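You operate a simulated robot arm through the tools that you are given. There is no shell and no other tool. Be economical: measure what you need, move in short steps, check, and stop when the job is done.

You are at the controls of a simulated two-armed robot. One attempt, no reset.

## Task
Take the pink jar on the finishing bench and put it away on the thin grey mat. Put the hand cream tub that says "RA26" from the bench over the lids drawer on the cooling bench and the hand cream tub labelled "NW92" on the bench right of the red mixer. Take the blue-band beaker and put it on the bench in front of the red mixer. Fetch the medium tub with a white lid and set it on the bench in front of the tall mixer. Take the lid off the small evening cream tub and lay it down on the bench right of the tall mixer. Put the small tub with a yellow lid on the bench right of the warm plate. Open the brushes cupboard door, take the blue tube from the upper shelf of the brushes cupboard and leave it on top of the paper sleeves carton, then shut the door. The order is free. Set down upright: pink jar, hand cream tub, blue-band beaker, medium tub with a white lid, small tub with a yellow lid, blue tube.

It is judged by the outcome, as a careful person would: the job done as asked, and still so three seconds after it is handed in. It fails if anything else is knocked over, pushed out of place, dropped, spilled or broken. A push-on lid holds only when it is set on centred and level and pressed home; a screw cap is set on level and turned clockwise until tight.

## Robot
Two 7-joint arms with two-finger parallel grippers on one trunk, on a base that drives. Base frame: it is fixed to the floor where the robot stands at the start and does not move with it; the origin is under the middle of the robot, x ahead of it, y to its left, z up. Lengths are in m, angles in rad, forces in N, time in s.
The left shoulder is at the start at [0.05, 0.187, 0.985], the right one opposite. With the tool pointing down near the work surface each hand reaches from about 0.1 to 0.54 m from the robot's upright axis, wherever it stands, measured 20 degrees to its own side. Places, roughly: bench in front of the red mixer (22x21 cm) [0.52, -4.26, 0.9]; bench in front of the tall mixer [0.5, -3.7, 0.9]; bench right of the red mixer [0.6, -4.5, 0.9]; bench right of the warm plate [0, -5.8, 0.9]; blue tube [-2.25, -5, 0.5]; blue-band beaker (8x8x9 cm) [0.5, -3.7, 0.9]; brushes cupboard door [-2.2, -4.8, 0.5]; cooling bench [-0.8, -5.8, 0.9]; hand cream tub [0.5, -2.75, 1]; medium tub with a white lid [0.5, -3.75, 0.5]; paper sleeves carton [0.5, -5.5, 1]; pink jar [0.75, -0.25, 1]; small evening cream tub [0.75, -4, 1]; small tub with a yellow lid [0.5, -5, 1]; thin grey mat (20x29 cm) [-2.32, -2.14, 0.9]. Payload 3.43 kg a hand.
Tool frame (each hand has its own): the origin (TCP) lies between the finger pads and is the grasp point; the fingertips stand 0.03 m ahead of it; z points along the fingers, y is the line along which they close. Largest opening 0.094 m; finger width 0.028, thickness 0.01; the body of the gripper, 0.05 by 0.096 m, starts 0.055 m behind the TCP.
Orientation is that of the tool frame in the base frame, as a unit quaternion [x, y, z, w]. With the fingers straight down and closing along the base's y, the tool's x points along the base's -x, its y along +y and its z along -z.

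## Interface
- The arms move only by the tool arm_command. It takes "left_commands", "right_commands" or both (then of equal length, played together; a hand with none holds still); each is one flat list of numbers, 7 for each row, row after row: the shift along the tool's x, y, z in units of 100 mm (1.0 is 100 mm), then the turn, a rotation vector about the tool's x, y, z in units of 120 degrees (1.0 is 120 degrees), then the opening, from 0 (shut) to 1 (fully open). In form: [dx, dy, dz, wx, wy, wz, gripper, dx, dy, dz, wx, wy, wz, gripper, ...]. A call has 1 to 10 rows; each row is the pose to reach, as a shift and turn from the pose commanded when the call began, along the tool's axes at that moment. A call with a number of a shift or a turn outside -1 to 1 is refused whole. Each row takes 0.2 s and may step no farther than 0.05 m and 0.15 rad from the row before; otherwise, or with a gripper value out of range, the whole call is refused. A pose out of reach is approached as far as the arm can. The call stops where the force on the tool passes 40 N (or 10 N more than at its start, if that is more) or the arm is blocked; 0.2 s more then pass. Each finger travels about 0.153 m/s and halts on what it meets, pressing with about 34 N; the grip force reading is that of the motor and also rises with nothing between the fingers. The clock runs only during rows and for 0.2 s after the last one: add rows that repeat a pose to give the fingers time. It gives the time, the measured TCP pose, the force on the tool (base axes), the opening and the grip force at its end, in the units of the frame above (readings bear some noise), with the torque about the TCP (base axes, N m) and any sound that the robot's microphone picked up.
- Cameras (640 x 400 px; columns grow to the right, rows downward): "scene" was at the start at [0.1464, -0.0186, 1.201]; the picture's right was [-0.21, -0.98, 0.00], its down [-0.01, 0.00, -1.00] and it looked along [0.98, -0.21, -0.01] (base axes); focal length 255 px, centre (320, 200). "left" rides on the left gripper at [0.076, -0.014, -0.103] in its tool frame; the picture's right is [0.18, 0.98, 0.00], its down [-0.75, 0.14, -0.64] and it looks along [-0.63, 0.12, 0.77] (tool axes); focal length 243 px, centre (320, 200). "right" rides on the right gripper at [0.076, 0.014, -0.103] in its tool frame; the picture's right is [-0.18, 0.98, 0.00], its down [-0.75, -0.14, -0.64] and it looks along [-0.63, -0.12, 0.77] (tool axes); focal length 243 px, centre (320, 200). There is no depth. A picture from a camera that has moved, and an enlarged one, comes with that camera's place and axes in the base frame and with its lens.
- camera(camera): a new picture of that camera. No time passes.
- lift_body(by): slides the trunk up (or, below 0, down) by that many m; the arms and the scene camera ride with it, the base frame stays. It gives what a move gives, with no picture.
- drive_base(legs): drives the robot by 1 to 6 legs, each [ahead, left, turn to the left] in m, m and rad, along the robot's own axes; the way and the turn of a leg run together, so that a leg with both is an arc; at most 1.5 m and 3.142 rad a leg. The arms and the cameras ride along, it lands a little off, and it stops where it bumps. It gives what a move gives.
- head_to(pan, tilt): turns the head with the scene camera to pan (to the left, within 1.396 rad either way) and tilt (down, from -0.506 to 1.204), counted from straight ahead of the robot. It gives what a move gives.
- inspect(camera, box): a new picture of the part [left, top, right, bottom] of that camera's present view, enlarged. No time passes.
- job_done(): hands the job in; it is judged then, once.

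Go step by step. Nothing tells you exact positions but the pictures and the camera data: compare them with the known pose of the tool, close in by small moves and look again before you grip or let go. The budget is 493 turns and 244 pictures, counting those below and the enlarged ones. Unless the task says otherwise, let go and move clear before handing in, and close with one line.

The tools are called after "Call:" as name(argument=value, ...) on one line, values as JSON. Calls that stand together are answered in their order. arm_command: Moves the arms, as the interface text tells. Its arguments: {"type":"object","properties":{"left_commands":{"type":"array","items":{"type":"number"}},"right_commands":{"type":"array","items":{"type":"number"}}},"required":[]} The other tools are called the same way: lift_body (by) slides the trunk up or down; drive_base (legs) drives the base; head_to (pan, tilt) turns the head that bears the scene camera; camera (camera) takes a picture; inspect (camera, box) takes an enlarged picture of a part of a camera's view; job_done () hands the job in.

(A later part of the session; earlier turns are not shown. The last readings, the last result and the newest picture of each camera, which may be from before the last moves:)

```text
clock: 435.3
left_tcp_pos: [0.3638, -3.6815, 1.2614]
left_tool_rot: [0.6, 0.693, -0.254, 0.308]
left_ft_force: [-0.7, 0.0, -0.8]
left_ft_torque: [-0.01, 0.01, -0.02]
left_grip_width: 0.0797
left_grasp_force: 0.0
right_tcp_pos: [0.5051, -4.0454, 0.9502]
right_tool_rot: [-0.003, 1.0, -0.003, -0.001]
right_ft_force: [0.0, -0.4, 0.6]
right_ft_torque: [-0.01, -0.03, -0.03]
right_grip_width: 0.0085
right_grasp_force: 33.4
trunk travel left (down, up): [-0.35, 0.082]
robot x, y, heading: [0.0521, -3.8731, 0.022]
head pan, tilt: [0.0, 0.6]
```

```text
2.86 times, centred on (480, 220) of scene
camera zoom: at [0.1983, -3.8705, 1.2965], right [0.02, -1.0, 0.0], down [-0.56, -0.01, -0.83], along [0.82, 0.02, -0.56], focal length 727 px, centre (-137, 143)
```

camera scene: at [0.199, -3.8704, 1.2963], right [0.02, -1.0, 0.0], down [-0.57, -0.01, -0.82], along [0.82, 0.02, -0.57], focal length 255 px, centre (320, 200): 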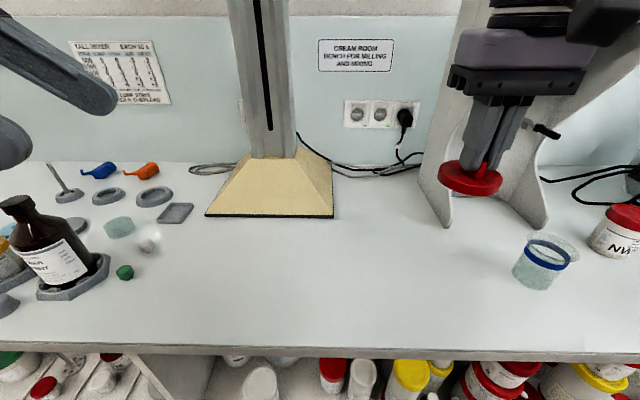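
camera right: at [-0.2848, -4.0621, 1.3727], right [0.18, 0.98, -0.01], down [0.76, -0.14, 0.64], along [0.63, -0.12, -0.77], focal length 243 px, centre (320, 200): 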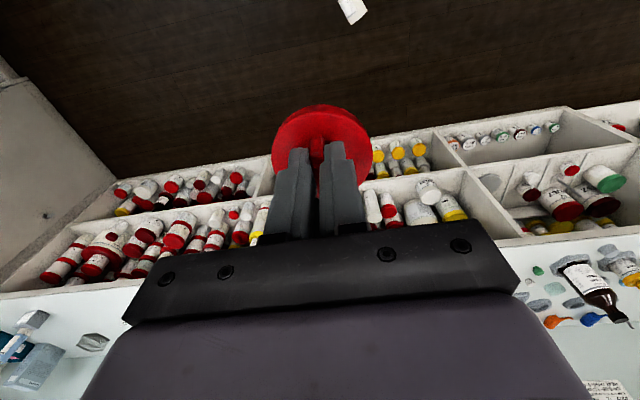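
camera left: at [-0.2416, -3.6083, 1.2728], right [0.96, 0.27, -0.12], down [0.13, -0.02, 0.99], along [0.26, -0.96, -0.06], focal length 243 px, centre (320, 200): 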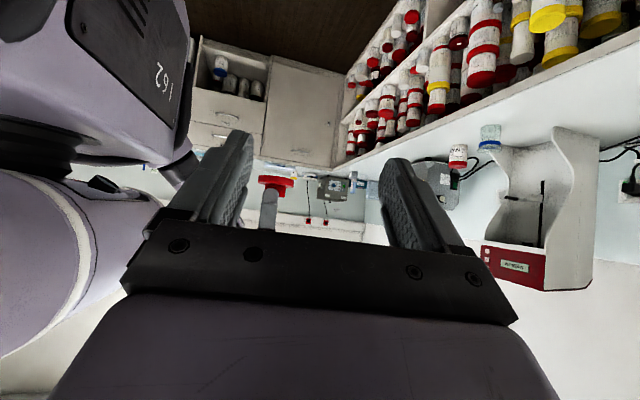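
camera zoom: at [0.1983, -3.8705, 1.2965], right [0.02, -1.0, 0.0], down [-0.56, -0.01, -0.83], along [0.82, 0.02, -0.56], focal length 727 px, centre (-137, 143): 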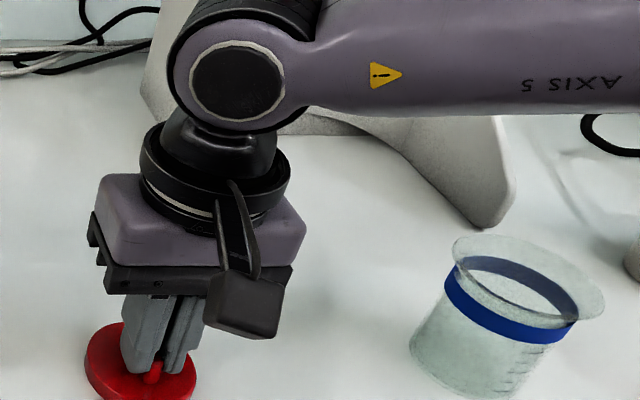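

Call:
arm_command(right_commands=[0, 0, 0.03, 0, 0, 0, 0, 0, 0, 0.06, 0, 0, 0, 0, 0, 0, 0.08, 0, 0, 0, 0, 0, 0, 0.1, 0, 0, 0, 0, 0, 0, 0.12, 0, 0, 0, 0])

```text
clock: 436.1
left_tcp_pos: [0.3606, -3.6817, 1.2614]
left_tool_rot: [0.601, 0.692, -0.254, 0.309]
left_ft_force: [-0.1, -0.1, 0.4]
left_ft_torque: [0.03, -0.02, -0.05]
left_grip_width: 0.08
left_grasp_force: 0.0
right_tcp_pos: [0.5041, -4.0466, 0.9501]
right_tool_rot: [-0.003, 1.0, -0.002, 0.004]
right_ft_force: [-8.4, -3.5, 16.1]
right_ft_torque: [-0.01, 0.29, 0.03]
right_grip_width: 0.0085
right_grasp_force: 33.9
trunk travel left (down, up): [-0.35, 0.082]
robot x, y, heading: [0.0522, -3.8745, 0.018]
head pan, tilt: [0.0, 0.6]
stopped in row 3 (right hand): the force on the tool passed its limit at 41 N (the readings are from after the stop); the commanded pose is now the measured one
```

Call:
arm_command(right_commands=[0, 0, -0.01, 0, 0, 0, 0.1, 0, 0, -0.01, 0, 0, 0, 0.3, 0, 0, -0.01, 0, 0, 0, 0.4, 0, 0, -0.3, 0, 0, 0, 0.4, 0, 0, -0.6, 0, 0, 0, 0.4, 0, 0, -1, 0, 0, 0, 0.4])

Call:
camera(camera="right")

```text
clock: 437.5
left_tcp_pos: [0.3631, -3.6802, 1.2603]
left_tool_rot: [0.6, 0.693, -0.255, 0.309]
left_ft_force: [-0.3, 0.1, 0.7]
left_ft_torque: [-0.03, 0.02, 0.0]
left_grip_width: 0.0798
left_grasp_force: 0.1
right_tcp_pos: [0.5048, -4.0471, 1.0474]
right_tool_rot: [-0.003, 1.0, -0.002, 0.003]
right_ft_force: [1.0, -0.1, 0.6]
right_ft_torque: [-0.02, 0.02, 0.0]
right_grip_width: 0.0376
right_grasp_force: 0.0
trunk travel left (down, up): [-0.35, 0.082]
robot x, y, heading: [0.0473, -3.8731, 0.021]
head pan, tilt: [0.0, 0.6]
```

```text
75 pictures are left
camera right: at [0.4283, -4.033, 1.1497], right [0.18, 0.98, 0.0], down [0.75, -0.13, 0.65], along [0.64, -0.12, -0.76], focal length 243 px, centre (320, 200)
```

right: 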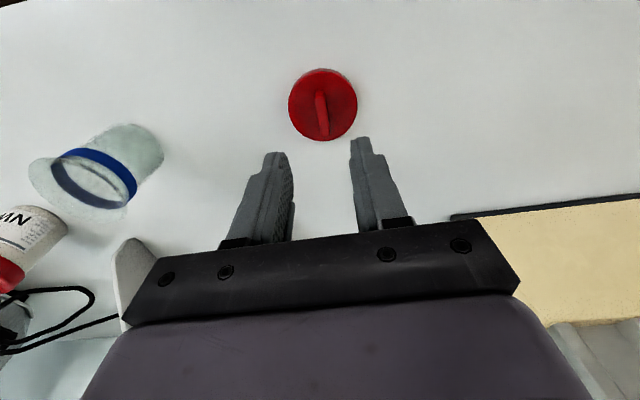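

Call:
drive_base(legs=[[-0.55, 0, 0]])

Call:
arm_command(right_commands=[0, 0, -0.2, 0, 0.07, 0, 0.9, 0, 0.1, -0.4, 0, 0.14, 0, 0.9, 0, 0.2, -0.6, 0, 0.21, 0, 0.9, 0, 0.3, -0.8, 0, 0.28, 0, 0.9, 0, 0.4, -0.9, 0, 0.3, 0, 0.9, 0, 0.4, -0.9, 0, 0.3, 0, 0.9])

Call:
camera(camera="right")

```text
clock: 440.6
left_tcp_pos: [-0.1835, -3.6918, 1.2601]
left_tool_rot: [0.604, 0.69, -0.256, 0.307]
left_ft_force: [-0.8, 0.2, -0.4]
left_ft_torque: [-0.01, -0.04, 0.01]
left_grip_width: 0.08
left_grasp_force: 0.0
right_tcp_pos: [-0.0446, -4.0595, 1.048]
right_tool_rot: [0.003, 1.0, -0.002, 0.004]
right_ft_force: [-0.4, 0.4, 0.6]
right_ft_torque: [0.01, -0.02, 0.01]
right_grip_width: 0.0375
right_grasp_force: 0.0
trunk travel left (down, up): [-0.35, 0.082]
robot x, y, heading: [-0.497, -3.8806, 0.006]
head pan, tilt: [0.0, 0.6]
```

```text
clock: 442.0
left_tcp_pos: [-0.1812, -3.6923, 1.2612]
left_tool_rot: [0.603, 0.69, -0.256, 0.308]
left_ft_force: [-0.2, 0.1, -0.2]
left_ft_torque: [-0.02, 0.02, -0.04]
left_grip_width: 0.0801
left_grasp_force: 0.0
right_tcp_pos: [-0.1156, -4.0755, 1.1155]
right_tool_rot: [0.004, 0.952, 0.0, -0.305]
right_ft_force: [0.6, -0.2, -0.6]
right_ft_torque: [-0.01, -0.02, 0.02]
right_grip_width: 0.0844
right_grasp_force: 0.0
right hand out of reach, approached as far as the arm can: row 2, 3, 4, 5, 6
trunk travel left (down, up): [-0.35, 0.082]
robot x, y, heading: [-0.4974, -3.8781, 0.006]
head pan, tilt: [0.0, 0.6]
```

```text
74 pictures are left
camera right: at [-0.1165, -4.0617, 1.2428], right [0.16, 0.98, -0.11], down [0.99, -0.15, 0.08], along [0.07, -0.12, -0.99], focal length 243 px, centre (320, 200)
```

right: 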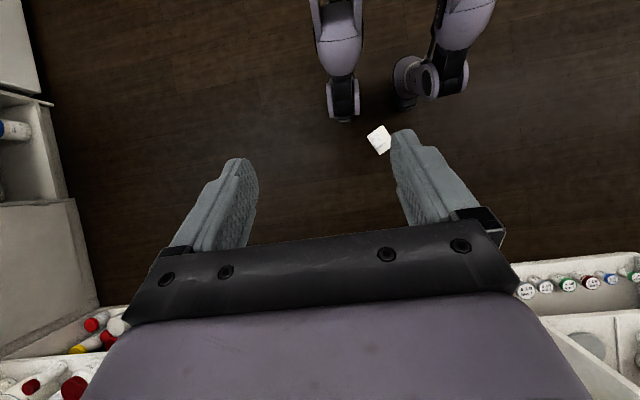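

Call:
lift_body(by=-0.2)

Call:
camera(camera="right")

Call:
inspect(camera="right", box=[320, 50, 480, 170])

```text
clock: 444.2
left_tcp_pos: [-0.1821, -3.6922, 1.0603]
left_tool_rot: [0.604, 0.69, -0.255, 0.307]
left_ft_force: [-0.4, -0.4, 0.8]
left_ft_torque: [0.03, -0.03, -0.02]
left_grip_width: 0.0797
left_grasp_force: 0.0
right_tcp_pos: [-0.1145, -4.0765, 0.9149]
right_tool_rot: [0.004, 0.952, -0.001, -0.306]
right_ft_force: [0.2, -0.4, -0.1]
right_ft_torque: [0.0, 0.0, 0.0]
right_grip_width: 0.0848
right_grasp_force: 0.1
trunk travel left (down, up): [-0.15, 0.282]
robot x, y, heading: [-0.4988, -3.8803, 0.008]
head pan, tilt: [0.0, 0.6]
```

```text
73 pictures are left
camera right: at [-0.1165, -4.0617, 1.0427], right [0.16, 0.98, -0.11], down [0.99, -0.15, 0.09], along [0.07, -0.12, -0.99], focal length 243 px, centre (320, 200)
```

right: 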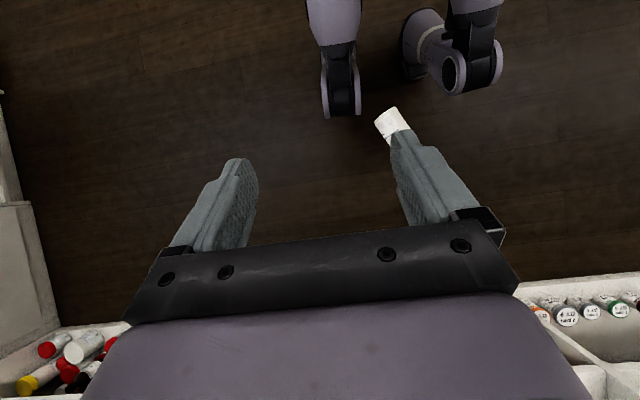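

```text
3.33 times, centred on (400, 110) of right
camera zoom: at [-0.1165, -4.0617, 1.0427], right [0.16, 0.98, -0.11], down [0.99, -0.15, 0.09], along [0.07, -0.12, -0.99], focal length 809 px, centre (53, 500)
```

zoom: 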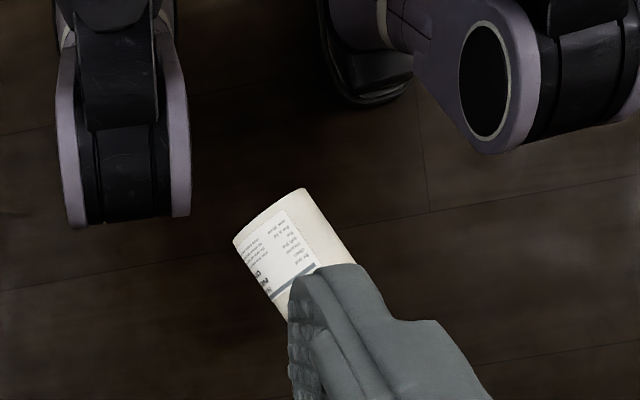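

Call:
arm_command(right_commands=[0, 0, 0, 0, -0.07, 0, 1, 0, 0, 0, 0, -0.14, 0, 1, 0.1, 0, 0, 0, -0.21, 0, 1, 0.2, 0, 0, 0, -0.28, 0, 1, 0.3, 0, 0, 0, -0.298, 0, 1, 0.4, 0.2, 0, 0, -0.298, 0, 1, 0.5, 0.4, 0, 0, -0.298, 0, 1, 0.6, 0.7, 0, 0, -0.298, 0, 1, 0.6, 1, 0, 0, -0.298, 0, 1])

Call:
lift_body(by=-0.15)

Call:
camera(camera="right")

```text
clock: 446.2
left_tcp_pos: [-0.1827, -3.692, 1.0611]
left_tool_rot: [0.604, 0.69, -0.256, 0.307]
left_ft_force: [-0.1, -0.9, 0.5]
left_ft_torque: [-0.02, -0.01, 0.01]
left_grip_width: 0.0801
left_grasp_force: 0.1
right_tcp_pos: [-0.1633, -4.006, 0.9491]
right_tool_rot: [0.005, 1.0, -0.002, 0.003]
right_ft_force: [-0.1, 0.1, 0.2]
right_ft_torque: [0.0, 0.0, -0.01]
right_grip_width: 0.0939
right_grasp_force: 0.1
right hand out of reach, approached as far as the arm can: row 9
trunk travel left (down, up): [-0.15, 0.282]
robot x, y, heading: [-0.4929, -3.8784, 0.007]
head pan, tilt: [0.0, 0.6]
```

```text
clock: 448.0
left_tcp_pos: [-0.1828, -3.6924, 0.9116]
left_tool_rot: [0.603, 0.69, -0.256, 0.308]
left_ft_force: [-0.1, 0.3, 0.2]
left_ft_torque: [-0.03, -0.01, 0.02]
left_grip_width: 0.0799
left_grasp_force: 0.1
right_tcp_pos: [-0.1625, -4.0062, 0.8004]
right_tool_rot: [0.003, 1.0, -0.002, 0.002]
right_ft_force: [0.8, -0.6, 0.5]
right_ft_torque: [0.0, 0.04, -0.01]
right_grip_width: 0.0939
right_grasp_force: 0.0
trunk travel left (down, up): [0.0, 0.432]
robot x, y, heading: [-0.4963, -3.8787, 0.006]
head pan, tilt: [0.0, 0.6]
```

```text
71 pictures are left
camera right: at [-0.2392, -3.9905, 0.902], right [0.19, 0.98, 0.0], down [0.75, -0.14, 0.65], along [0.63, -0.13, -0.76], focal length 243 px, centre (320, 200)
```

right: 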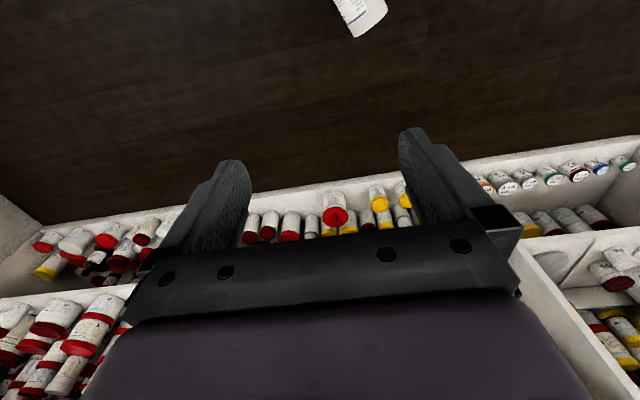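

Call:
arm_command(right_commands=[0.1, 0.1, 0.3, 0, 0, -0.07, 1, 0.2, 0.2, 0.6, 0, 0, -0.14, 1, 0.3, 0.3, 0.9, 0, 0, -0.155, 1, 0.3, 0.4, 1, 0, 0, -0.155, 1])

Call:
arm_command(right_commands=[0, 0.15, 0.35, 0, 0, 0, 1, 0, 0.3, 0.7, 0, 0, 0, 1, 0, 0.3, 1, 0, 0, 0, 1, 0, 0.3, 1, 0, 0, 0, 1])

Call:
camera(camera="right")

```text
clock: 449.0
left_tcp_pos: [-0.183, -3.692, 0.9099]
left_tool_rot: [0.603, 0.69, -0.257, 0.308]
left_ft_force: [-0.1, -0.2, 0.1]
left_ft_torque: [-0.01, -0.05, -0.02]
left_grip_width: 0.0798
left_grasp_force: 0.0
right_tcp_pos: [-0.1911, -3.9885, 0.7074]
right_tool_rot: [-0.158, 0.987, -0.001, 0.003]
right_ft_force: [0.8, 0.0, -0.2]
right_ft_torque: [-0.01, -0.01, 0.01]
right_grip_width: 0.094
right_grasp_force: 0.0
right hand out of reach, approached as far as the arm can: row 2, 3, 4
trunk travel left (down, up): [0.0, 0.432]
robot x, y, heading: [-0.4955, -3.88, 0.013]
head pan, tilt: [0.0, 0.6]
```

```text
clock: 450.0
left_tcp_pos: [-0.1818, -3.6915, 0.91]
left_tool_rot: [0.603, 0.69, -0.255, 0.307]
left_ft_force: [0.1, 0.8, -0.4]
left_ft_torque: [0.0, 0.01, 0.01]
left_grip_width: 0.0798
left_grasp_force: 0.0
right_tcp_pos: [-0.1992, -3.9989, 0.6178]
right_tool_rot: [-0.158, 0.987, -0.001, 0.002]
right_ft_force: [0.6, 0.5, 0.0]
right_ft_torque: [-0.01, 0.03, -0.03]
right_grip_width: 0.094
right_grasp_force: 0.0
right hand out of reach, approached as far as the arm can: row 1, 2, 3, 4
trunk travel left (down, up): [0.0, 0.432]
robot x, y, heading: [-0.4987, -3.8784, 0.008]
head pan, tilt: [0.0, 0.6]
```

```text
70 pictures are left
camera right: at [-0.2767, -4.0093, 0.7206], right [-0.13, 0.99, 0.0], down [0.76, 0.1, 0.65], along [0.64, 0.08, -0.76], focal length 243 px, centre (320, 200)
```

right: 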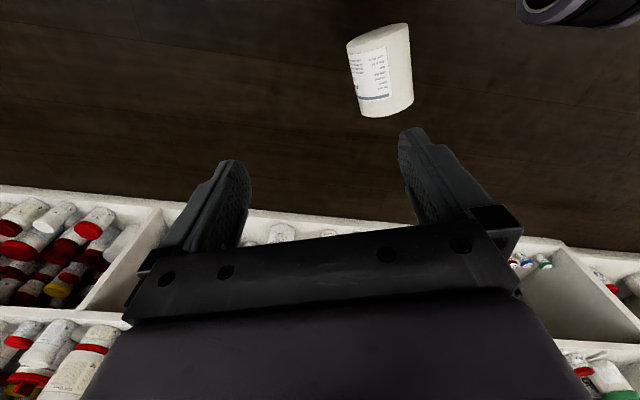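

Call:
arm_command(right_commands=[0, 0, 0.2, -0.07, 0, 0, 1, 0, 0.2, 0.4, -0.14, 0, 0, 1, 0.1, 0.4, 0.6, -0.21, 0, 0, 1, 0.2, 0.6, 0.8, -0.21, 0, 0, 1, 0.2, 0.7, 0.9, -0.21, 0, 0, 1, 0.2, 0.7, 0.9, -0.21, 0, 0, 1])

Call:
camera(camera="right")

```text
clock: 451.4
left_tcp_pos: [-0.1828, -3.6925, 0.911]
left_tool_rot: [0.603, 0.69, -0.256, 0.307]
left_ft_force: [0.2, -1.1, -0.7]
left_ft_torque: [0.0, 0.0, 0.01]
left_grip_width: 0.0799
left_grasp_force: 0.1
right_tcp_pos: [-0.236, -3.9625, 0.5461]
right_tool_rot: [-0.155, 0.964, 0.213, -0.033]
right_ft_force: [-0.1, -0.2, -0.4]
right_ft_torque: [0.01, -0.01, 0.02]
right_grip_width: 0.0941
right_grasp_force: 0.0
right hand out of reach, approached as far as the arm can: row 4, 5, 6
trunk travel left (down, up): [0.0, 0.432]
robot x, y, heading: [-0.4945, -3.8815, 0.002]
head pan, tilt: [0.0, 0.6]
```

```text
69 pictures are left
camera right: at [-0.2984, -4.0153, 0.6448], right [-0.1, 0.9, 0.41], down [0.84, -0.14, 0.53], along [0.53, 0.4, -0.74], focal length 243 px, centre (320, 200)
```

right: 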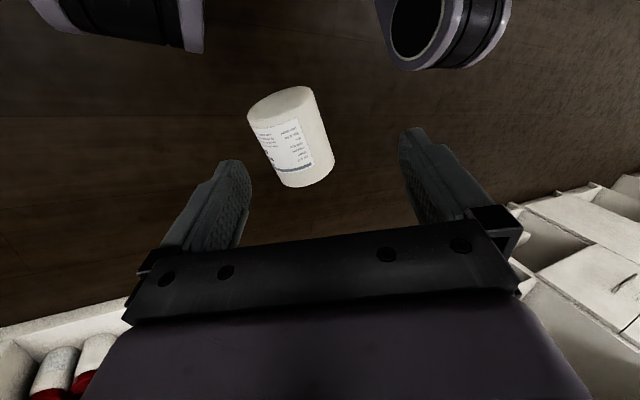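

Call:
arm_command(right_commands=[-0.08, -0.15, 0.25, 0, 0, 0, 1, -0.156, -0.28, 0.5, 0, 0, 0, 1, -0.156, -0.28, 0.75, 0, 0, 0, 1, -0.156, -0.28, 0.86, 0, 0, 0, 1])

Call:
camera(camera="right")

```text
clock: 452.4
left_tcp_pos: [-0.1822, -3.6924, 0.9103]
left_tool_rot: [0.604, 0.69, -0.256, 0.307]
left_ft_force: [-0.6, -0.2, -0.5]
left_ft_torque: [-0.01, 0.01, 0.02]
left_grip_width: 0.0801
left_grasp_force: 0.1
right_tcp_pos: [-0.2227, -3.9924, 0.5055]
right_tool_rot: [-0.156, 0.964, 0.213, -0.033]
right_ft_force: [-0.6, 0.6, -0.7]
right_ft_torque: [-0.02, -0.03, 0.0]
right_grip_width: 0.094
right_grasp_force: 0.1
right hand out of reach, approached as far as the arm can: row 1, 2, 3, 4
trunk travel left (down, up): [0.0, 0.432]
robot x, y, heading: [-0.4991, -3.8817, 0.005]
head pan, tilt: [0.0, 0.6]
```

```text
68 pictures are left
camera right: at [-0.2861, -4.0462, 0.6046], right [-0.1, 0.9, 0.42], down [0.84, -0.14, 0.53], along [0.53, 0.4, -0.74], focal length 243 px, centre (320, 200)
```

right: 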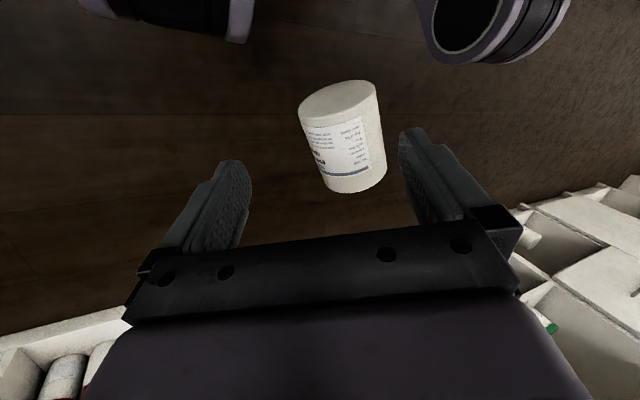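

Call:
arm_command(right_commands=[0, 0, 0, -0.07, 0, 0, 1, 0, 0, 0, -0.14, 0, 0, 1, 0, 0.1, 0.1, -0.2, 0, 0, 1, 0, 0.2, 0.2, -0.2, 0, 0, 1, 0, 0.2, 0.2, -0.2, 0, 0, 1])

Call:
camera(camera="right")

```text
clock: 453.6
left_tcp_pos: [-0.1836, -3.6927, 0.9124]
left_tool_rot: [0.603, 0.691, -0.255, 0.306]
left_ft_force: [-0.3, -0.9, -0.5]
left_ft_torque: [0.03, 0.03, -0.01]
left_grip_width: 0.0802
left_grasp_force: 0.1
right_tcp_pos: [-0.2501, -3.9845, 0.5517]
right_tool_rot: [-0.144, 0.899, 0.408, -0.063]
right_ft_force: [0.2, -0.3, 0.5]
right_ft_torque: [0.03, -0.01, -0.01]
right_grip_width: 0.0939
right_grasp_force: 0.1
right hand out of reach, approached as far as the arm can: row 2, 3, 4, 5
trunk travel left (down, up): [0.0, 0.432]
robot x, y, heading: [-0.4963, -3.8832, 0.006]
head pan, tilt: [0.0, 0.6]
```

```text
67 pictures are left
camera right: at [-0.3018, -4.0729, 0.6297], right [-0.03, 0.67, 0.74], down [0.89, -0.31, 0.32], along [0.45, 0.67, -0.59], focal length 243 px, centre (320, 200)
```

right: 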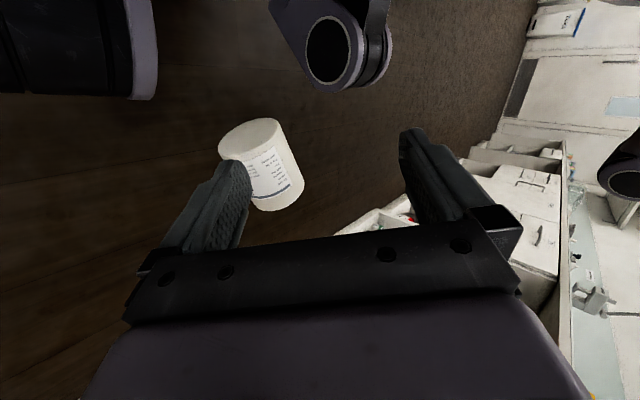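

Call:
arm_command(right_commands=[-0.2, 0, -0.3, 0.05, 0.05, 0, 1, -0.4, 0, -0.6, 0.1, 0.1, 0, 1, -0.6, 0, -0.7, 0.15, 0.15, 0, 1, -0.7, 0, -0.7, 0.2, 0.2, 0, 1, -0.8, 0, -0.7, 0.2, 0.25, 0, 1, -0.8, 0, -0.7, 0.2, 0.28, 0, 1])

Call:
camera(camera="right")

```text
clock: 455.0
left_tcp_pos: [-0.1818, -3.692, 0.9118]
left_tool_rot: [0.603, 0.69, -0.255, 0.308]
left_ft_force: [-0.3, -0.6, 0.4]
left_ft_torque: [-0.01, 0.02, -0.01]
left_grip_width: 0.0798
left_grasp_force: 0.0
right_tcp_pos: [-0.1705, -4.0345, 0.6114]
right_tool_rot: [-0.265, 0.907, 0.157, -0.287]
right_ft_force: [-0.8, 0.6, -0.1]
right_ft_torque: [-0.03, 0.03, 0.02]
right_grip_width: 0.0937
right_grasp_force: 0.1
right hand out of reach, approached as far as the arm can: row 5, 6
trunk travel left (down, up): [0.0, 0.432]
robot x, y, heading: [-0.4969, -3.8769, 0.011]
head pan, tilt: [0.0, 0.6]
```

```text
66 pictures are left
camera right: at [-0.1674, -4.08, 0.7317], right [-0.26, 0.9, 0.35], down [0.97, 0.23, 0.11], along [0.02, 0.37, -0.93], focal length 243 px, centre (320, 200)
```

right: 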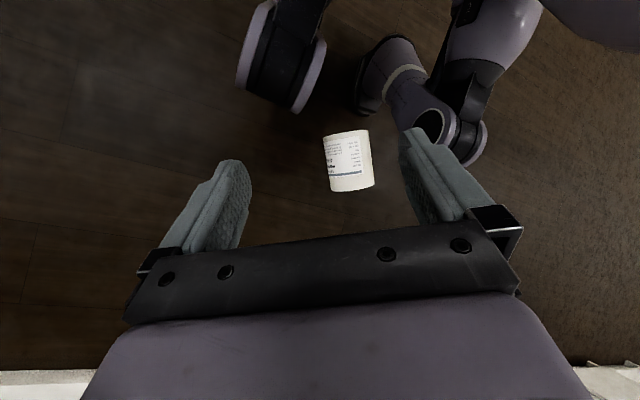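

Call:
arm_command(right_commands=[-0.15, 0.05, 0.3, 0, 0, 0, 1, -0.3, 0.1, 0.6, 0, 0, 0, 1, -0.45, 0.12, 0.9, 0, 0, 0, 1, -0.45, 0.12, 0.9, 0, 0, 0, 1])

Call:
camera(camera="right")

```text
clock: 456.0
left_tcp_pos: [-0.1825, -3.6922, 0.911]
left_tool_rot: [0.603, 0.69, -0.256, 0.307]
left_ft_force: [0.1, -0.3, -0.1]
left_ft_torque: [-0.01, 0.0, 0.02]
left_grip_width: 0.0798
left_grasp_force: 0.0
right_tcp_pos: [-0.2202, -4.037, 0.5647]
right_tool_rot: [-0.266, 0.906, 0.158, -0.288]
right_ft_force: [-0.4, 0.3, 0.3]
right_ft_torque: [-0.04, -0.01, 0.01]
right_grip_width: 0.094
right_grasp_force: 0.2
right hand out of reach, approached as far as the arm can: row 1, 2, 3, 4
trunk travel left (down, up): [0.0, 0.432]
robot x, y, heading: [-0.4971, -3.8839, 0.006]
head pan, tilt: [0.0, 0.6]
```

```text
65 pictures are left
camera right: at [-0.2158, -4.0826, 0.6853], right [-0.26, 0.9, 0.35], down [0.97, 0.23, 0.11], along [0.02, 0.37, -0.93], focal length 243 px, centre (320, 200)
```

right: 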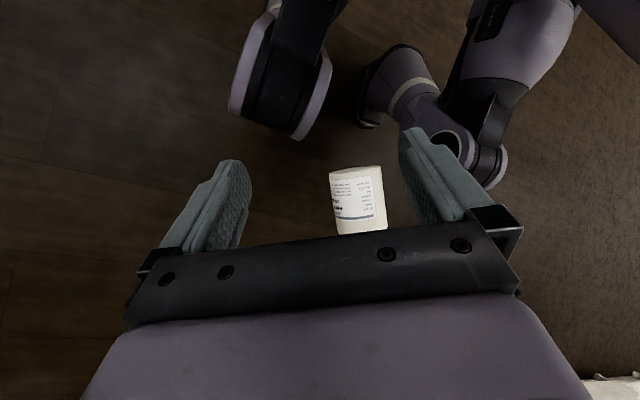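

Call:
lift_body(by=0.2)

Call:
arm_command(right_commands=[-0.03, -0.1, -0.1, 0.025, -0.058, 0.0246, 1, -0.06, -0.2, -0.2, 0.05, -0.117, 0.049, 1, -0.1, -0.35, -0.35, 0.0756, -0.175, 0.0737, 1, -0.14, -0.5, -0.5, 0.1, -0.233, 0.098, 1, -0.18, -0.65, -0.65, 0.126, -0.292, 0.123, 1, -0.22, -0.8, -0.8, 0.151, -0.35, 0.1475, 1, -0.26, -0.9, -0.9, 0.176, -0.408, 0.172, 1, -0.3, -1, -1, 0.2016, -0.467, 0.1966, 1, -0.3, -1, -1, 0.2268, -0.525, 0.2212, 1])

```text
clock: 458.1
left_tcp_pos: [-0.1823, -3.6915, 1.1109]
left_tool_rot: [0.603, 0.69, -0.256, 0.307]
left_ft_force: [0.8, -0.1, 0.3]
left_ft_torque: [-0.01, 0.03, -0.03]
left_grip_width: 0.0799
left_grasp_force: 0.1
right_tcp_pos: [-0.2197, -4.0353, 0.7655]
right_tool_rot: [-0.265, 0.907, 0.157, -0.288]
right_ft_force: [0.5, -0.7, 0.0]
right_ft_torque: [-0.02, 0.01, -0.02]
right_grip_width: 0.0938
right_grasp_force: 0.1
trunk travel left (down, up): [-0.2, 0.232]
robot x, y, heading: [-0.4953, -3.8813, 0.006]
head pan, tilt: [0.0, 0.6]
```

```text
clock: 460.1
left_tcp_pos: [-0.1819, -3.6923, 1.1103]
left_tool_rot: [0.604, 0.69, -0.256, 0.307]
left_ft_force: [0.1, 0.2, 0.0]
left_ft_torque: [-0.01, 0.0, 0.01]
left_grip_width: 0.08
left_grasp_force: 0.1
right_tcp_pos: [-0.0997, -4.1133, 0.7872]
right_tool_rot: [0.0, 0.966, -0.001, 0.26]
right_ft_force: [0.3, 0.0, -0.5]
right_ft_torque: [0.03, -0.04, 0.02]
right_grip_width: 0.0941
right_grasp_force: 0.0
trunk travel left (down, up): [-0.2, 0.232]
robot x, y, heading: [-0.4979, -3.8809, 0.005]
head pan, tilt: [0.0, 0.6]
```

Call:
drive_base(legs=[[0, 0.41, 0]])

Call:
lift_body(by=-0.2)

Call:
head_to(pan=-0.3, tilt=0.45)

Call:
camera(camera="scene")

```text
clock: 464.2
left_tcp_pos: [-0.1896, -3.2852, 1.1107]
left_tool_rot: [0.601, 0.692, -0.255, 0.307]
left_ft_force: [-0.4, 0.0, 0.1]
left_ft_torque: [-0.02, 0.01, 0.01]
left_grip_width: 0.0797
left_grasp_force: 0.1
right_tcp_pos: [-0.1019, -3.706, 0.7863]
right_tool_rot: [-0.005, 0.966, 0.001, 0.259]
right_ft_force: [-0.3, 0.1, 0.7]
right_ft_torque: [0.0, -0.01, -0.02]
right_grip_width: 0.0939
right_grasp_force: 0.1
trunk travel left (down, up): [-0.2, 0.232]
robot x, y, heading: [-0.5001, -3.4785, 0.022]
head pan, tilt: [0.0, 0.6]
```

```text
clock: 466.4
left_tcp_pos: [-0.1902, -3.2854, 0.911]
left_tool_rot: [0.601, 0.693, -0.255, 0.308]
left_ft_force: [0.4, 0.0, -0.2]
left_ft_torque: [0.03, 0.01, 0.0]
left_grip_width: 0.0797
left_grasp_force: 0.2
right_tcp_pos: [-0.1019, -3.7061, 0.5852]
right_tool_rot: [-0.004, 0.966, 0.0, 0.259]
right_ft_force: [0.0, -0.7, -0.1]
right_ft_torque: [-0.01, -0.01, 0.01]
right_grip_width: 0.0942
right_grasp_force: 0.0
trunk travel left (down, up): [0.0, 0.432]
robot x, y, heading: [-0.5003, -3.4776, 0.016]
head pan, tilt: [0.0, 0.6]
```

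```text
clock: 467.2
left_tcp_pos: [-0.1886, -3.2854, 0.9108]
left_tool_rot: [0.6, 0.693, -0.254, 0.308]
left_ft_force: [-0.3, 0.0, 0.5]
left_ft_torque: [-0.01, 0.0, 0.01]
left_grip_width: 0.0799
left_grasp_force: 0.0
right_tcp_pos: [-0.1013, -3.7069, 0.5868]
right_tool_rot: [-0.005, 0.966, 0.0, 0.259]
right_ft_force: [0.4, 0.1, 0.7]
right_ft_torque: [0.0, 0.02, -0.02]
right_grip_width: 0.094
right_grasp_force: 0.1
trunk travel left (down, up): [0.0, 0.432]
robot x, y, heading: [-0.5004, -3.4807, 0.019]
head pan, tilt: [-0.3, 0.45]
```

```text
64 pictures are left
camera scene: at [-0.3544, -3.5011, 0.96], right [-0.28, -0.96, 0.0], down [-0.42, 0.12, -0.9], along [0.86, -0.25, -0.44], focal length 255 px, centre (320, 200)
```

scene: 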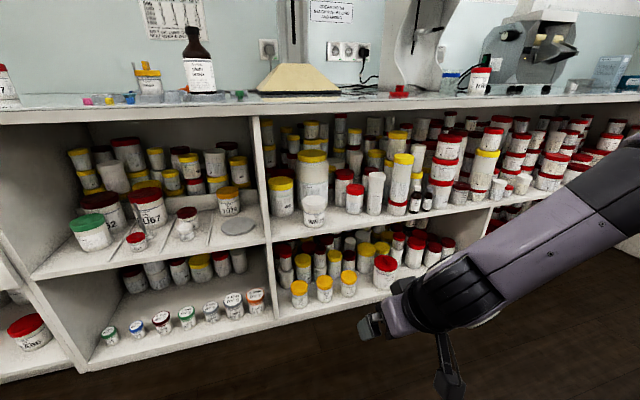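

Call:
inspect(camera="scene", box=[250, 130, 390, 250])

Call:
camera(camera="right")

```text
3.33 times, centred on (320, 190) of scene
camera zoom: at [-0.3544, -3.5011, 0.96], right [-0.28, -0.96, 0.0], down [-0.42, 0.12, -0.9], along [0.86, -0.25, -0.44], focal length 849 px, centre (320, 233)
```

zoom: 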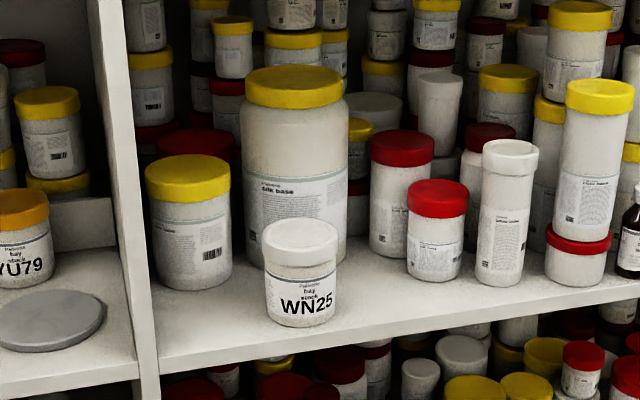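

```text
62 pictures are left
camera right: at [-0.2194, -3.6935, 0.6376], right [0.15, 0.98, 0.09], down [0.33, -0.14, 0.93], along [0.93, -0.11, -0.35], focal length 243 px, centre (320, 200)
```

right: 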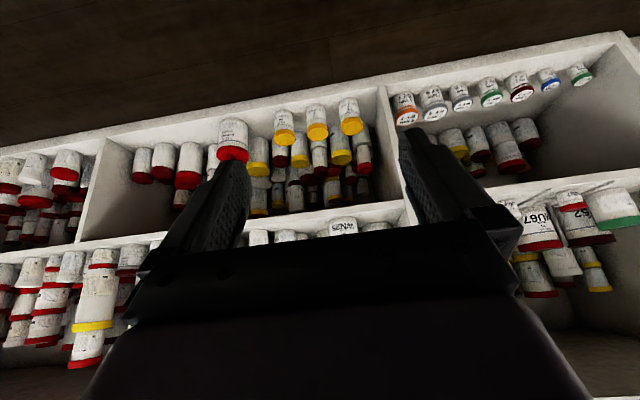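

Call:
arm_command(right_commands=[0.14, 0, 0.25, 0, 0, 0, 1, 0.28, 0, 0.49, 0, 0, 0, 1, 0.28, 0, 0.49, 0, 0, 0, 1])

Call:
drive_base(legs=[[0.4, 0, -0.019]])

Call:
camera(camera="right")

Call:
camera(camera="scene")

```text
clock: 468.0
left_tcp_pos: [-0.189, -3.2853, 0.9115]
left_tool_rot: [0.6, 0.692, -0.255, 0.309]
left_ft_force: [0.4, 0.3, 0.2]
left_ft_torque: [-0.01, -0.04, 0.03]
left_grip_width: 0.0798
left_grasp_force: 0.0
right_tcp_pos: [-0.1007, -3.7066, 0.5304]
right_tool_rot: [-0.004, 0.966, 0.0, 0.26]
right_ft_force: [-1.0, -0.3, 0.1]
right_ft_torque: [0.01, -0.02, 0.01]
right_grip_width: 0.0939
right_grasp_force: 0.2
trunk travel left (down, up): [0.0, 0.432]
robot x, y, heading: [-0.5004, -3.4803, 0.018]
head pan, tilt: [-0.3, 0.45]
```

```text
clock: 470.5
left_tcp_pos: [0.2083, -3.2871, 0.9116]
left_tool_rot: [0.605, 0.688, -0.257, 0.307]
left_ft_force: [0.5, -0.3, -0.1]
left_ft_torque: [-0.01, 0.01, -0.01]
left_grip_width: 0.0798
left_grasp_force: 0.0
right_tcp_pos: [0.2902, -3.7089, 0.5298]
right_tool_rot: [0.002, 0.966, -0.001, 0.259]
right_ft_force: [1.1, 0.1, 0.3]
right_ft_torque: [0.01, -0.02, 0.03]
right_grip_width: 0.094
right_grasp_force: 0.1
trunk travel left (down, up): [0.0, 0.432]
robot x, y, heading: [-0.105, -3.473, 0.0]
head pan, tilt: [-0.3, 0.45]
```

```text
61 pictures are left
camera right: at [0.1736, -3.6944, 0.581], right [0.17, 0.98, 0.09], down [0.33, -0.14, 0.93], along [0.93, -0.13, -0.35], focal length 243 px, centre (320, 200)
```

right: 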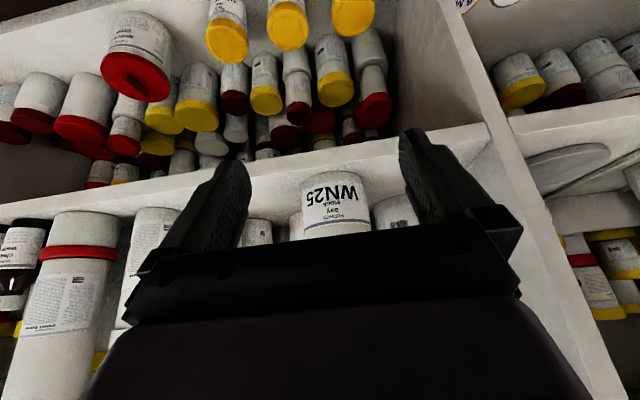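

```text
60 pictures are left
camera scene: at [0.0406, -3.4998, 0.96], right [-0.29, -0.96, 0.0], down [-0.42, 0.13, -0.9], along [0.86, -0.27, -0.44], focal length 255 px, centre (320, 200)
```

scene: 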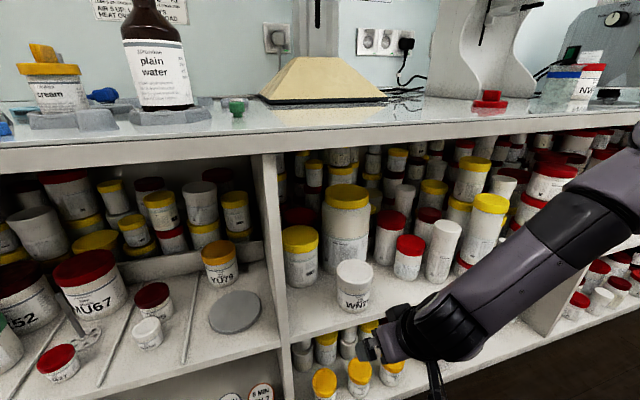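

Call:
arm_command(left_commands=[-0.3, 0, -0.28, 0, 0, 0, 0.5, -0.6, 0, -0.56, 0, 0, 0, 0.5, -0.9, 0, -0.84, 0, 0, 0, 0.5, -0.95, 0, -0.885, 0, 0, 0, 0.5])

Call:
drive_base(legs=[[0.1, -0.004, 0]])

Call:
camera(camera="right")

```text
clock: 471.5
left_tcp_pos: [0.1947, -3.2944, 1.0334]
left_tool_rot: [0.605, 0.689, -0.256, 0.306]
left_ft_force: [0.6, -0.9, 0.1]
left_ft_torque: [-0.02, 0.01, 0.0]
left_grip_width: 0.047
left_grasp_force: 0.1
left hand out of reach, approached as far as the arm can: row 2, 3, 4
right_tcp_pos: [0.2905, -3.7088, 0.5298]
right_tool_rot: [0.004, 0.966, -0.002, 0.259]
right_ft_force: [0.9, -0.7, 0.7]
right_ft_torque: [0.02, 0.02, 0.01]
right_grip_width: 0.0941
right_grasp_force: 0.0
trunk travel left (down, up): [0.0, 0.432]
robot x, y, heading: [-0.1058, -3.4703, -0.001]
head pan, tilt: [-0.3, 0.45]
```

```text
clock: 472.6
left_tcp_pos: [0.2948, -3.2965, 1.0343]
left_tool_rot: [0.605, 0.688, -0.258, 0.306]
left_ft_force: [0.0, -1.3, -1.0]
left_ft_torque: [0.01, 0.0, -0.02]
left_grip_width: 0.0471
left_grasp_force: 0.0
right_tcp_pos: [0.3915, -3.7127, 0.5306]
right_tool_rot: [0.002, 0.966, -0.001, 0.259]
right_ft_force: [-0.3, -0.3, -0.8]
right_ft_torque: [0.0, 0.02, -0.01]
right_grip_width: 0.0941
right_grasp_force: 0.1
trunk travel left (down, up): [0.0, 0.432]
robot x, y, heading: [-0.0042, -3.4763, 0.004]
head pan, tilt: [-0.3, 0.45]
```

```text
59 pictures are left
camera right: at [0.2747, -3.6981, 0.581], right [0.17, 0.98, 0.09], down [0.33, -0.14, 0.93], along [0.93, -0.12, -0.35], focal length 243 px, centre (320, 200)
```

right: 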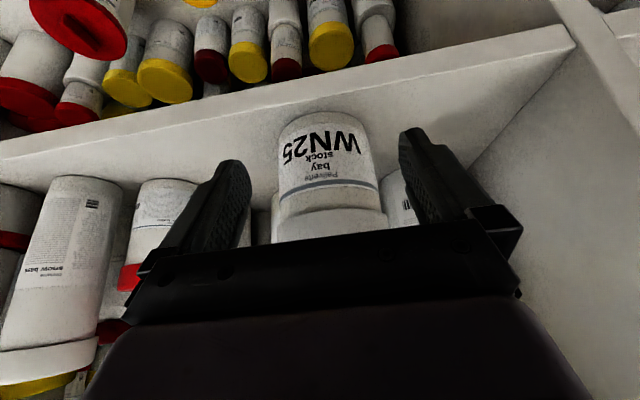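

Call:
arm_command(right_commands=[-0.035, 0, -0.06, 0, 0, 0, 1, -0.035, 0, -0.06, 0, 0, 0, 1])

Call:
drive_base(legs=[[0.068, 0.002, 0]])

Call:
camera(camera="right")

```text
clock: 473.2
left_tcp_pos: [0.2956, -3.2978, 1.0335]
left_tool_rot: [0.606, 0.688, -0.258, 0.306]
left_ft_force: [0.6, 1.0, -0.2]
left_ft_torque: [-0.03, 0.05, -0.01]
left_grip_width: 0.0472
left_grasp_force: 0.0
right_tcp_pos: [0.3907, -3.712, 0.5375]
right_tool_rot: [0.003, 0.966, -0.001, 0.259]
right_ft_force: [0.1, 0.3, -0.2]
right_ft_torque: [0.03, 0.0, -0.02]
right_grip_width: 0.0938
right_grasp_force: 0.1
trunk travel left (down, up): [0.0, 0.432]
robot x, y, heading: [0.0002, -3.4772, 0.003]
head pan, tilt: [-0.3, 0.45]
```

```text
clock: 474.2
left_tcp_pos: [0.3418, -3.2959, 1.0348]
left_tool_rot: [0.601, 0.693, -0.254, 0.308]
left_ft_force: [0.4, 0.6, -0.2]
left_ft_torque: [0.02, -0.02, -0.04]
left_grip_width: 0.047
left_grasp_force: 0.1
right_tcp_pos: [0.4419, -3.7111, 0.5397]
right_tool_rot: [0.0, 0.965, 0.0, 0.261]
right_ft_force: [-0.3, -0.2, 0.0]
right_ft_torque: [0.0, 0.01, 0.02]
right_grip_width: 0.0941
right_grasp_force: 0.1
trunk travel left (down, up): [0.0, 0.432]
robot x, y, heading: [0.047, -3.4796, 0.009]
head pan, tilt: [-0.3, 0.45]
stopped in leg 1: the robot was blocked; the commanded pose is now the measured one
```

```text
58 pictures are left
camera right: at [0.3249, -3.697, 0.5892], right [0.16, 0.98, 0.09], down [0.33, -0.14, 0.93], along [0.93, -0.12, -0.34], focal length 243 px, centre (320, 200)
```

right: 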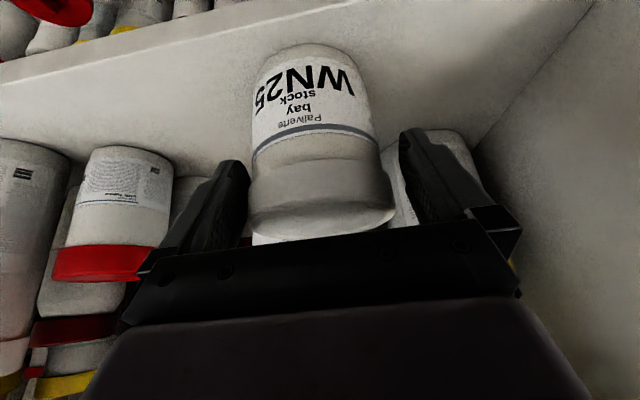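

Call:
arm_command(right_commands=[-0.08, 0, 0.05, 0, 0, 0, 1, -0.17, 0, 0.1, 0, 0, 0, 1, -0.17, 0, 0.1, 0, 0, 0, 1])

Call:
camera(camera="right")

```text
clock: 475.0
left_tcp_pos: [0.3431, -3.2956, 1.0349]
left_tool_rot: [0.601, 0.692, -0.255, 0.308]
left_ft_force: [-0.5, 0.2, -0.1]
left_ft_torque: [0.01, 0.0, 0.0]
left_grip_width: 0.0469
left_grasp_force: 0.0
right_tcp_pos: [0.4609, -3.7107, 0.5382]
right_tool_rot: [0.001, 0.965, 0.0, 0.262]
right_ft_force: [-0.7, 0.5, 0.3]
right_ft_torque: [0.05, 0.0, -0.03]
right_grip_width: 0.094
right_grasp_force: 0.2
trunk travel left (down, up): [0.0, 0.432]
robot x, y, heading: [0.0488, -3.4754, 0.009]
head pan, tilt: [-0.3, 0.45]
```

```text
57 pictures are left
camera right: at [0.344, -3.6971, 0.5891], right [0.16, 0.98, 0.09], down [0.32, -0.14, 0.93], along [0.93, -0.12, -0.34], focal length 243 px, centre (320, 200)
```

right: 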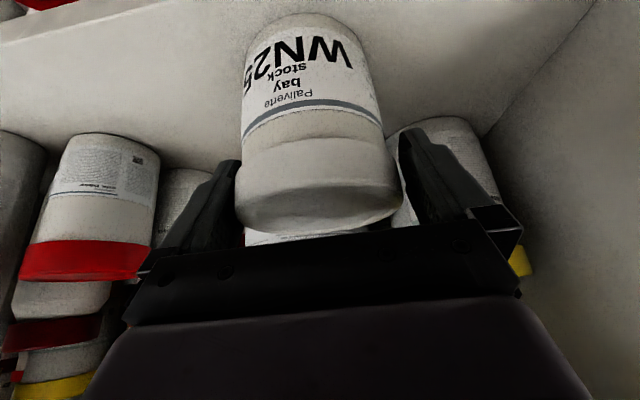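

Call:
arm_command(right_commands=[0, 0, 0, 0, 0, 0, 0.7, 0, 0, 0, 0, 0, 0, 0.6, 0, 0, 0, 0, 0, 0, 0.55, 0, 0, 0, 0, 0, 0, 0.55])

Call:
arm_command(right_commands=[-0.15, 0, -0.26, 0, 0, 0, 0.55, -0.25, 0, -0.43, 0, 0, 0, 0.55, -0.25, 0, -0.43, 0, 0, 0, 0.55])

Call:
camera(camera="right")

```text
clock: 476.0
left_tcp_pos: [0.3419, -3.2956, 1.0355]
left_tool_rot: [0.601, 0.692, -0.255, 0.308]
left_ft_force: [-0.3, -0.4, -0.6]
left_ft_torque: [-0.03, 0.0, -0.01]
left_grip_width: 0.0471
left_grasp_force: 0.0
right_tcp_pos: [0.4602, -3.7117, 0.5395]
right_tool_rot: [0.0, 0.965, 0.001, 0.262]
right_ft_force: [-0.6, 0.1, -1.1]
right_ft_torque: [-0.01, -0.03, -0.01]
right_grip_width: 0.0889
right_grasp_force: 33.7
trunk travel left (down, up): [0.0, 0.432]
robot x, y, heading: [0.0468, -3.4757, 0.001]
head pan, tilt: [-0.3, 0.45]
```

```text
clock: 476.8
left_tcp_pos: [0.3413, -3.2951, 1.0356]
left_tool_rot: [0.601, 0.692, -0.255, 0.308]
left_ft_force: [0.3, -0.1, 0.4]
left_ft_torque: [-0.01, 0.0, 0.0]
left_grip_width: 0.0471
left_grasp_force: 0.1
right_tcp_pos: [0.4618, -3.7102, 0.5895]
right_tool_rot: [0.001, 0.965, 0.0, 0.262]
right_ft_force: [0.2, 0.6, -2.2]
right_ft_torque: [0.01, 0.01, -0.02]
right_grip_width: 0.0888
right_grasp_force: 34.3
trunk travel left (down, up): [0.0, 0.432]
robot x, y, heading: [0.0471, -3.4783, 0.007]
head pan, tilt: [-0.3, 0.45]
```

```text
56 pictures are left
camera right: at [0.3443, -3.6967, 0.6393], right [0.16, 0.98, 0.09], down [0.32, -0.14, 0.94], along [0.93, -0.12, -0.34], focal length 243 px, centre (320, 200)
```

right: 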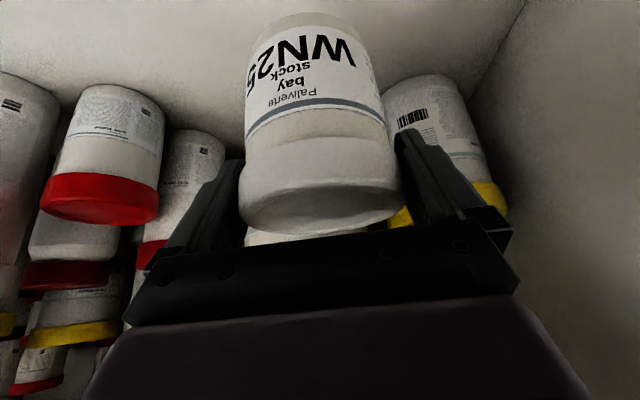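

Call:
drive_base(legs=[[-0.4, 0, 0]])

Call:
lift_body(by=0.43)

Call:
arm_command(right_commands=[-0.2, 0, -0.35, 0, 0, 0, 0.55, -0.4, 0, -0.7, 0, 0, 0, 0.55, -0.4, 0, -0.7, 0, 0, 0, 0.55])

Call:
head_to(pan=-0.3, tilt=0.6)

Call:
camera(camera="scene")

```text
clock: 479.3
left_tcp_pos: [-0.05, -3.2966, 1.0325]
left_tool_rot: [0.601, 0.691, -0.259, 0.306]
left_ft_force: [0.6, 0.1, 0.4]
left_ft_torque: [0.02, 0.02, 0.04]
left_grip_width: 0.0469
left_grasp_force: 0.0
right_tcp_pos: [0.063, -3.7131, 0.5865]
right_tool_rot: [0.004, 0.966, -0.002, 0.259]
right_ft_force: [0.2, 0.8, -2.9]
right_ft_torque: [0.0, 0.0, 0.0]
right_grip_width: 0.0891
right_grasp_force: 33.9
trunk travel left (down, up): [0.0, 0.432]
robot x, y, heading: [-0.3523, -3.4782, 0.002]
head pan, tilt: [-0.3, 0.45]
```

```text
refused: 0.43 is not a number from -0.4 to 0.4
```

```text
clock: 480.1
left_tcp_pos: [-0.0494, -3.2979, 1.0322]
left_tool_rot: [0.601, 0.691, -0.26, 0.305]
left_ft_force: [-0.2, -0.1, -1.2]
left_ft_torque: [0.02, -0.02, 0.0]
left_grip_width: 0.0471
left_grasp_force: 0.1
right_tcp_pos: [0.0606, -3.7139, 0.6657]
right_tool_rot: [0.004, 0.966, -0.002, 0.258]
right_ft_force: [0.4, -0.3, -2.6]
right_ft_torque: [0.04, 0.04, -0.01]
right_grip_width: 0.089
right_grasp_force: 33.3
trunk travel left (down, up): [0.0, 0.432]
robot x, y, heading: [-0.3541, -3.4788, 0.001]
head pan, tilt: [-0.3, 0.45]
```

```text
clock: 480.8
left_tcp_pos: [-0.0501, -3.2973, 1.0334]
left_tool_rot: [0.602, 0.691, -0.26, 0.305]
left_ft_force: [0.2, 0.1, -0.8]
left_ft_torque: [-0.04, 0.01, 0.01]
left_grip_width: 0.0472
left_grasp_force: 0.1
right_tcp_pos: [0.0607, -3.7145, 0.6652]
right_tool_rot: [0.003, 0.966, -0.002, 0.259]
right_ft_force: [0.3, -0.4, -2.7]
right_ft_torque: [0.03, 0.03, 0.01]
right_grip_width: 0.0888
right_grasp_force: 34.0
trunk travel left (down, up): [0.0, 0.432]
robot x, y, heading: [-0.3537, -3.4755, 0.004]
head pan, tilt: [-0.3, 0.6]
```

```text
55 pictures are left
camera scene: at [-0.2095, -3.5036, 0.9465], right [-0.29, -0.96, 0.0], down [-0.54, 0.17, -0.83], along [0.79, -0.24, -0.56], focal length 255 px, centre (320, 200)
```

scene: 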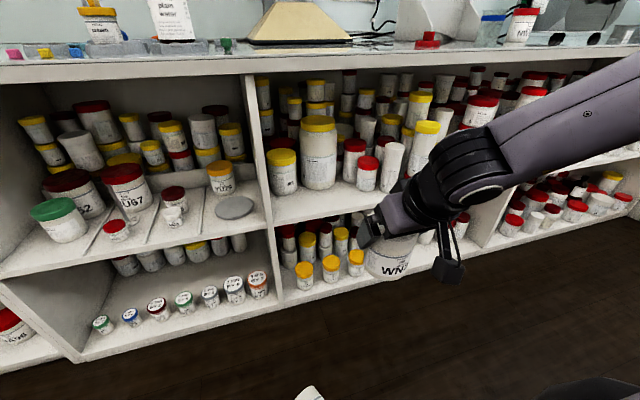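

Call:
lift_body(by=0.38)

Call:
camera(camera="scene")

```text
clock: 484.5
left_tcp_pos: [-0.0497, -3.2968, 1.4134]
left_tool_rot: [0.602, 0.691, -0.26, 0.305]
left_ft_force: [0.6, -0.3, 0.1]
left_ft_torque: [0.01, 0.05, -0.01]
left_grip_width: 0.0472
left_grasp_force: 0.0
right_tcp_pos: [0.0605, -3.7137, 1.0459]
right_tool_rot: [0.004, 0.966, -0.002, 0.259]
right_ft_force: [-0.9, 0.3, -2.6]
right_ft_torque: [0.0, 0.05, 0.04]
right_grip_width: 0.0888
right_grasp_force: 34.3
trunk travel left (down, up): [-0.38, 0.052]
robot x, y, heading: [-0.3499, -3.4804, 0.001]
head pan, tilt: [-0.3, 0.6]
```

```text
54 pictures are left
camera scene: at [-0.2094, -3.5036, 1.3264], right [-0.29, -0.96, 0.0], down [-0.54, 0.17, -0.82], along [0.79, -0.24, -0.57], focal length 255 px, centre (320, 200)
```

scene: 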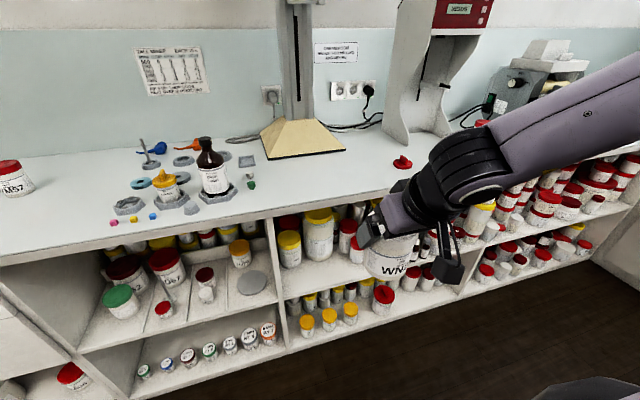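

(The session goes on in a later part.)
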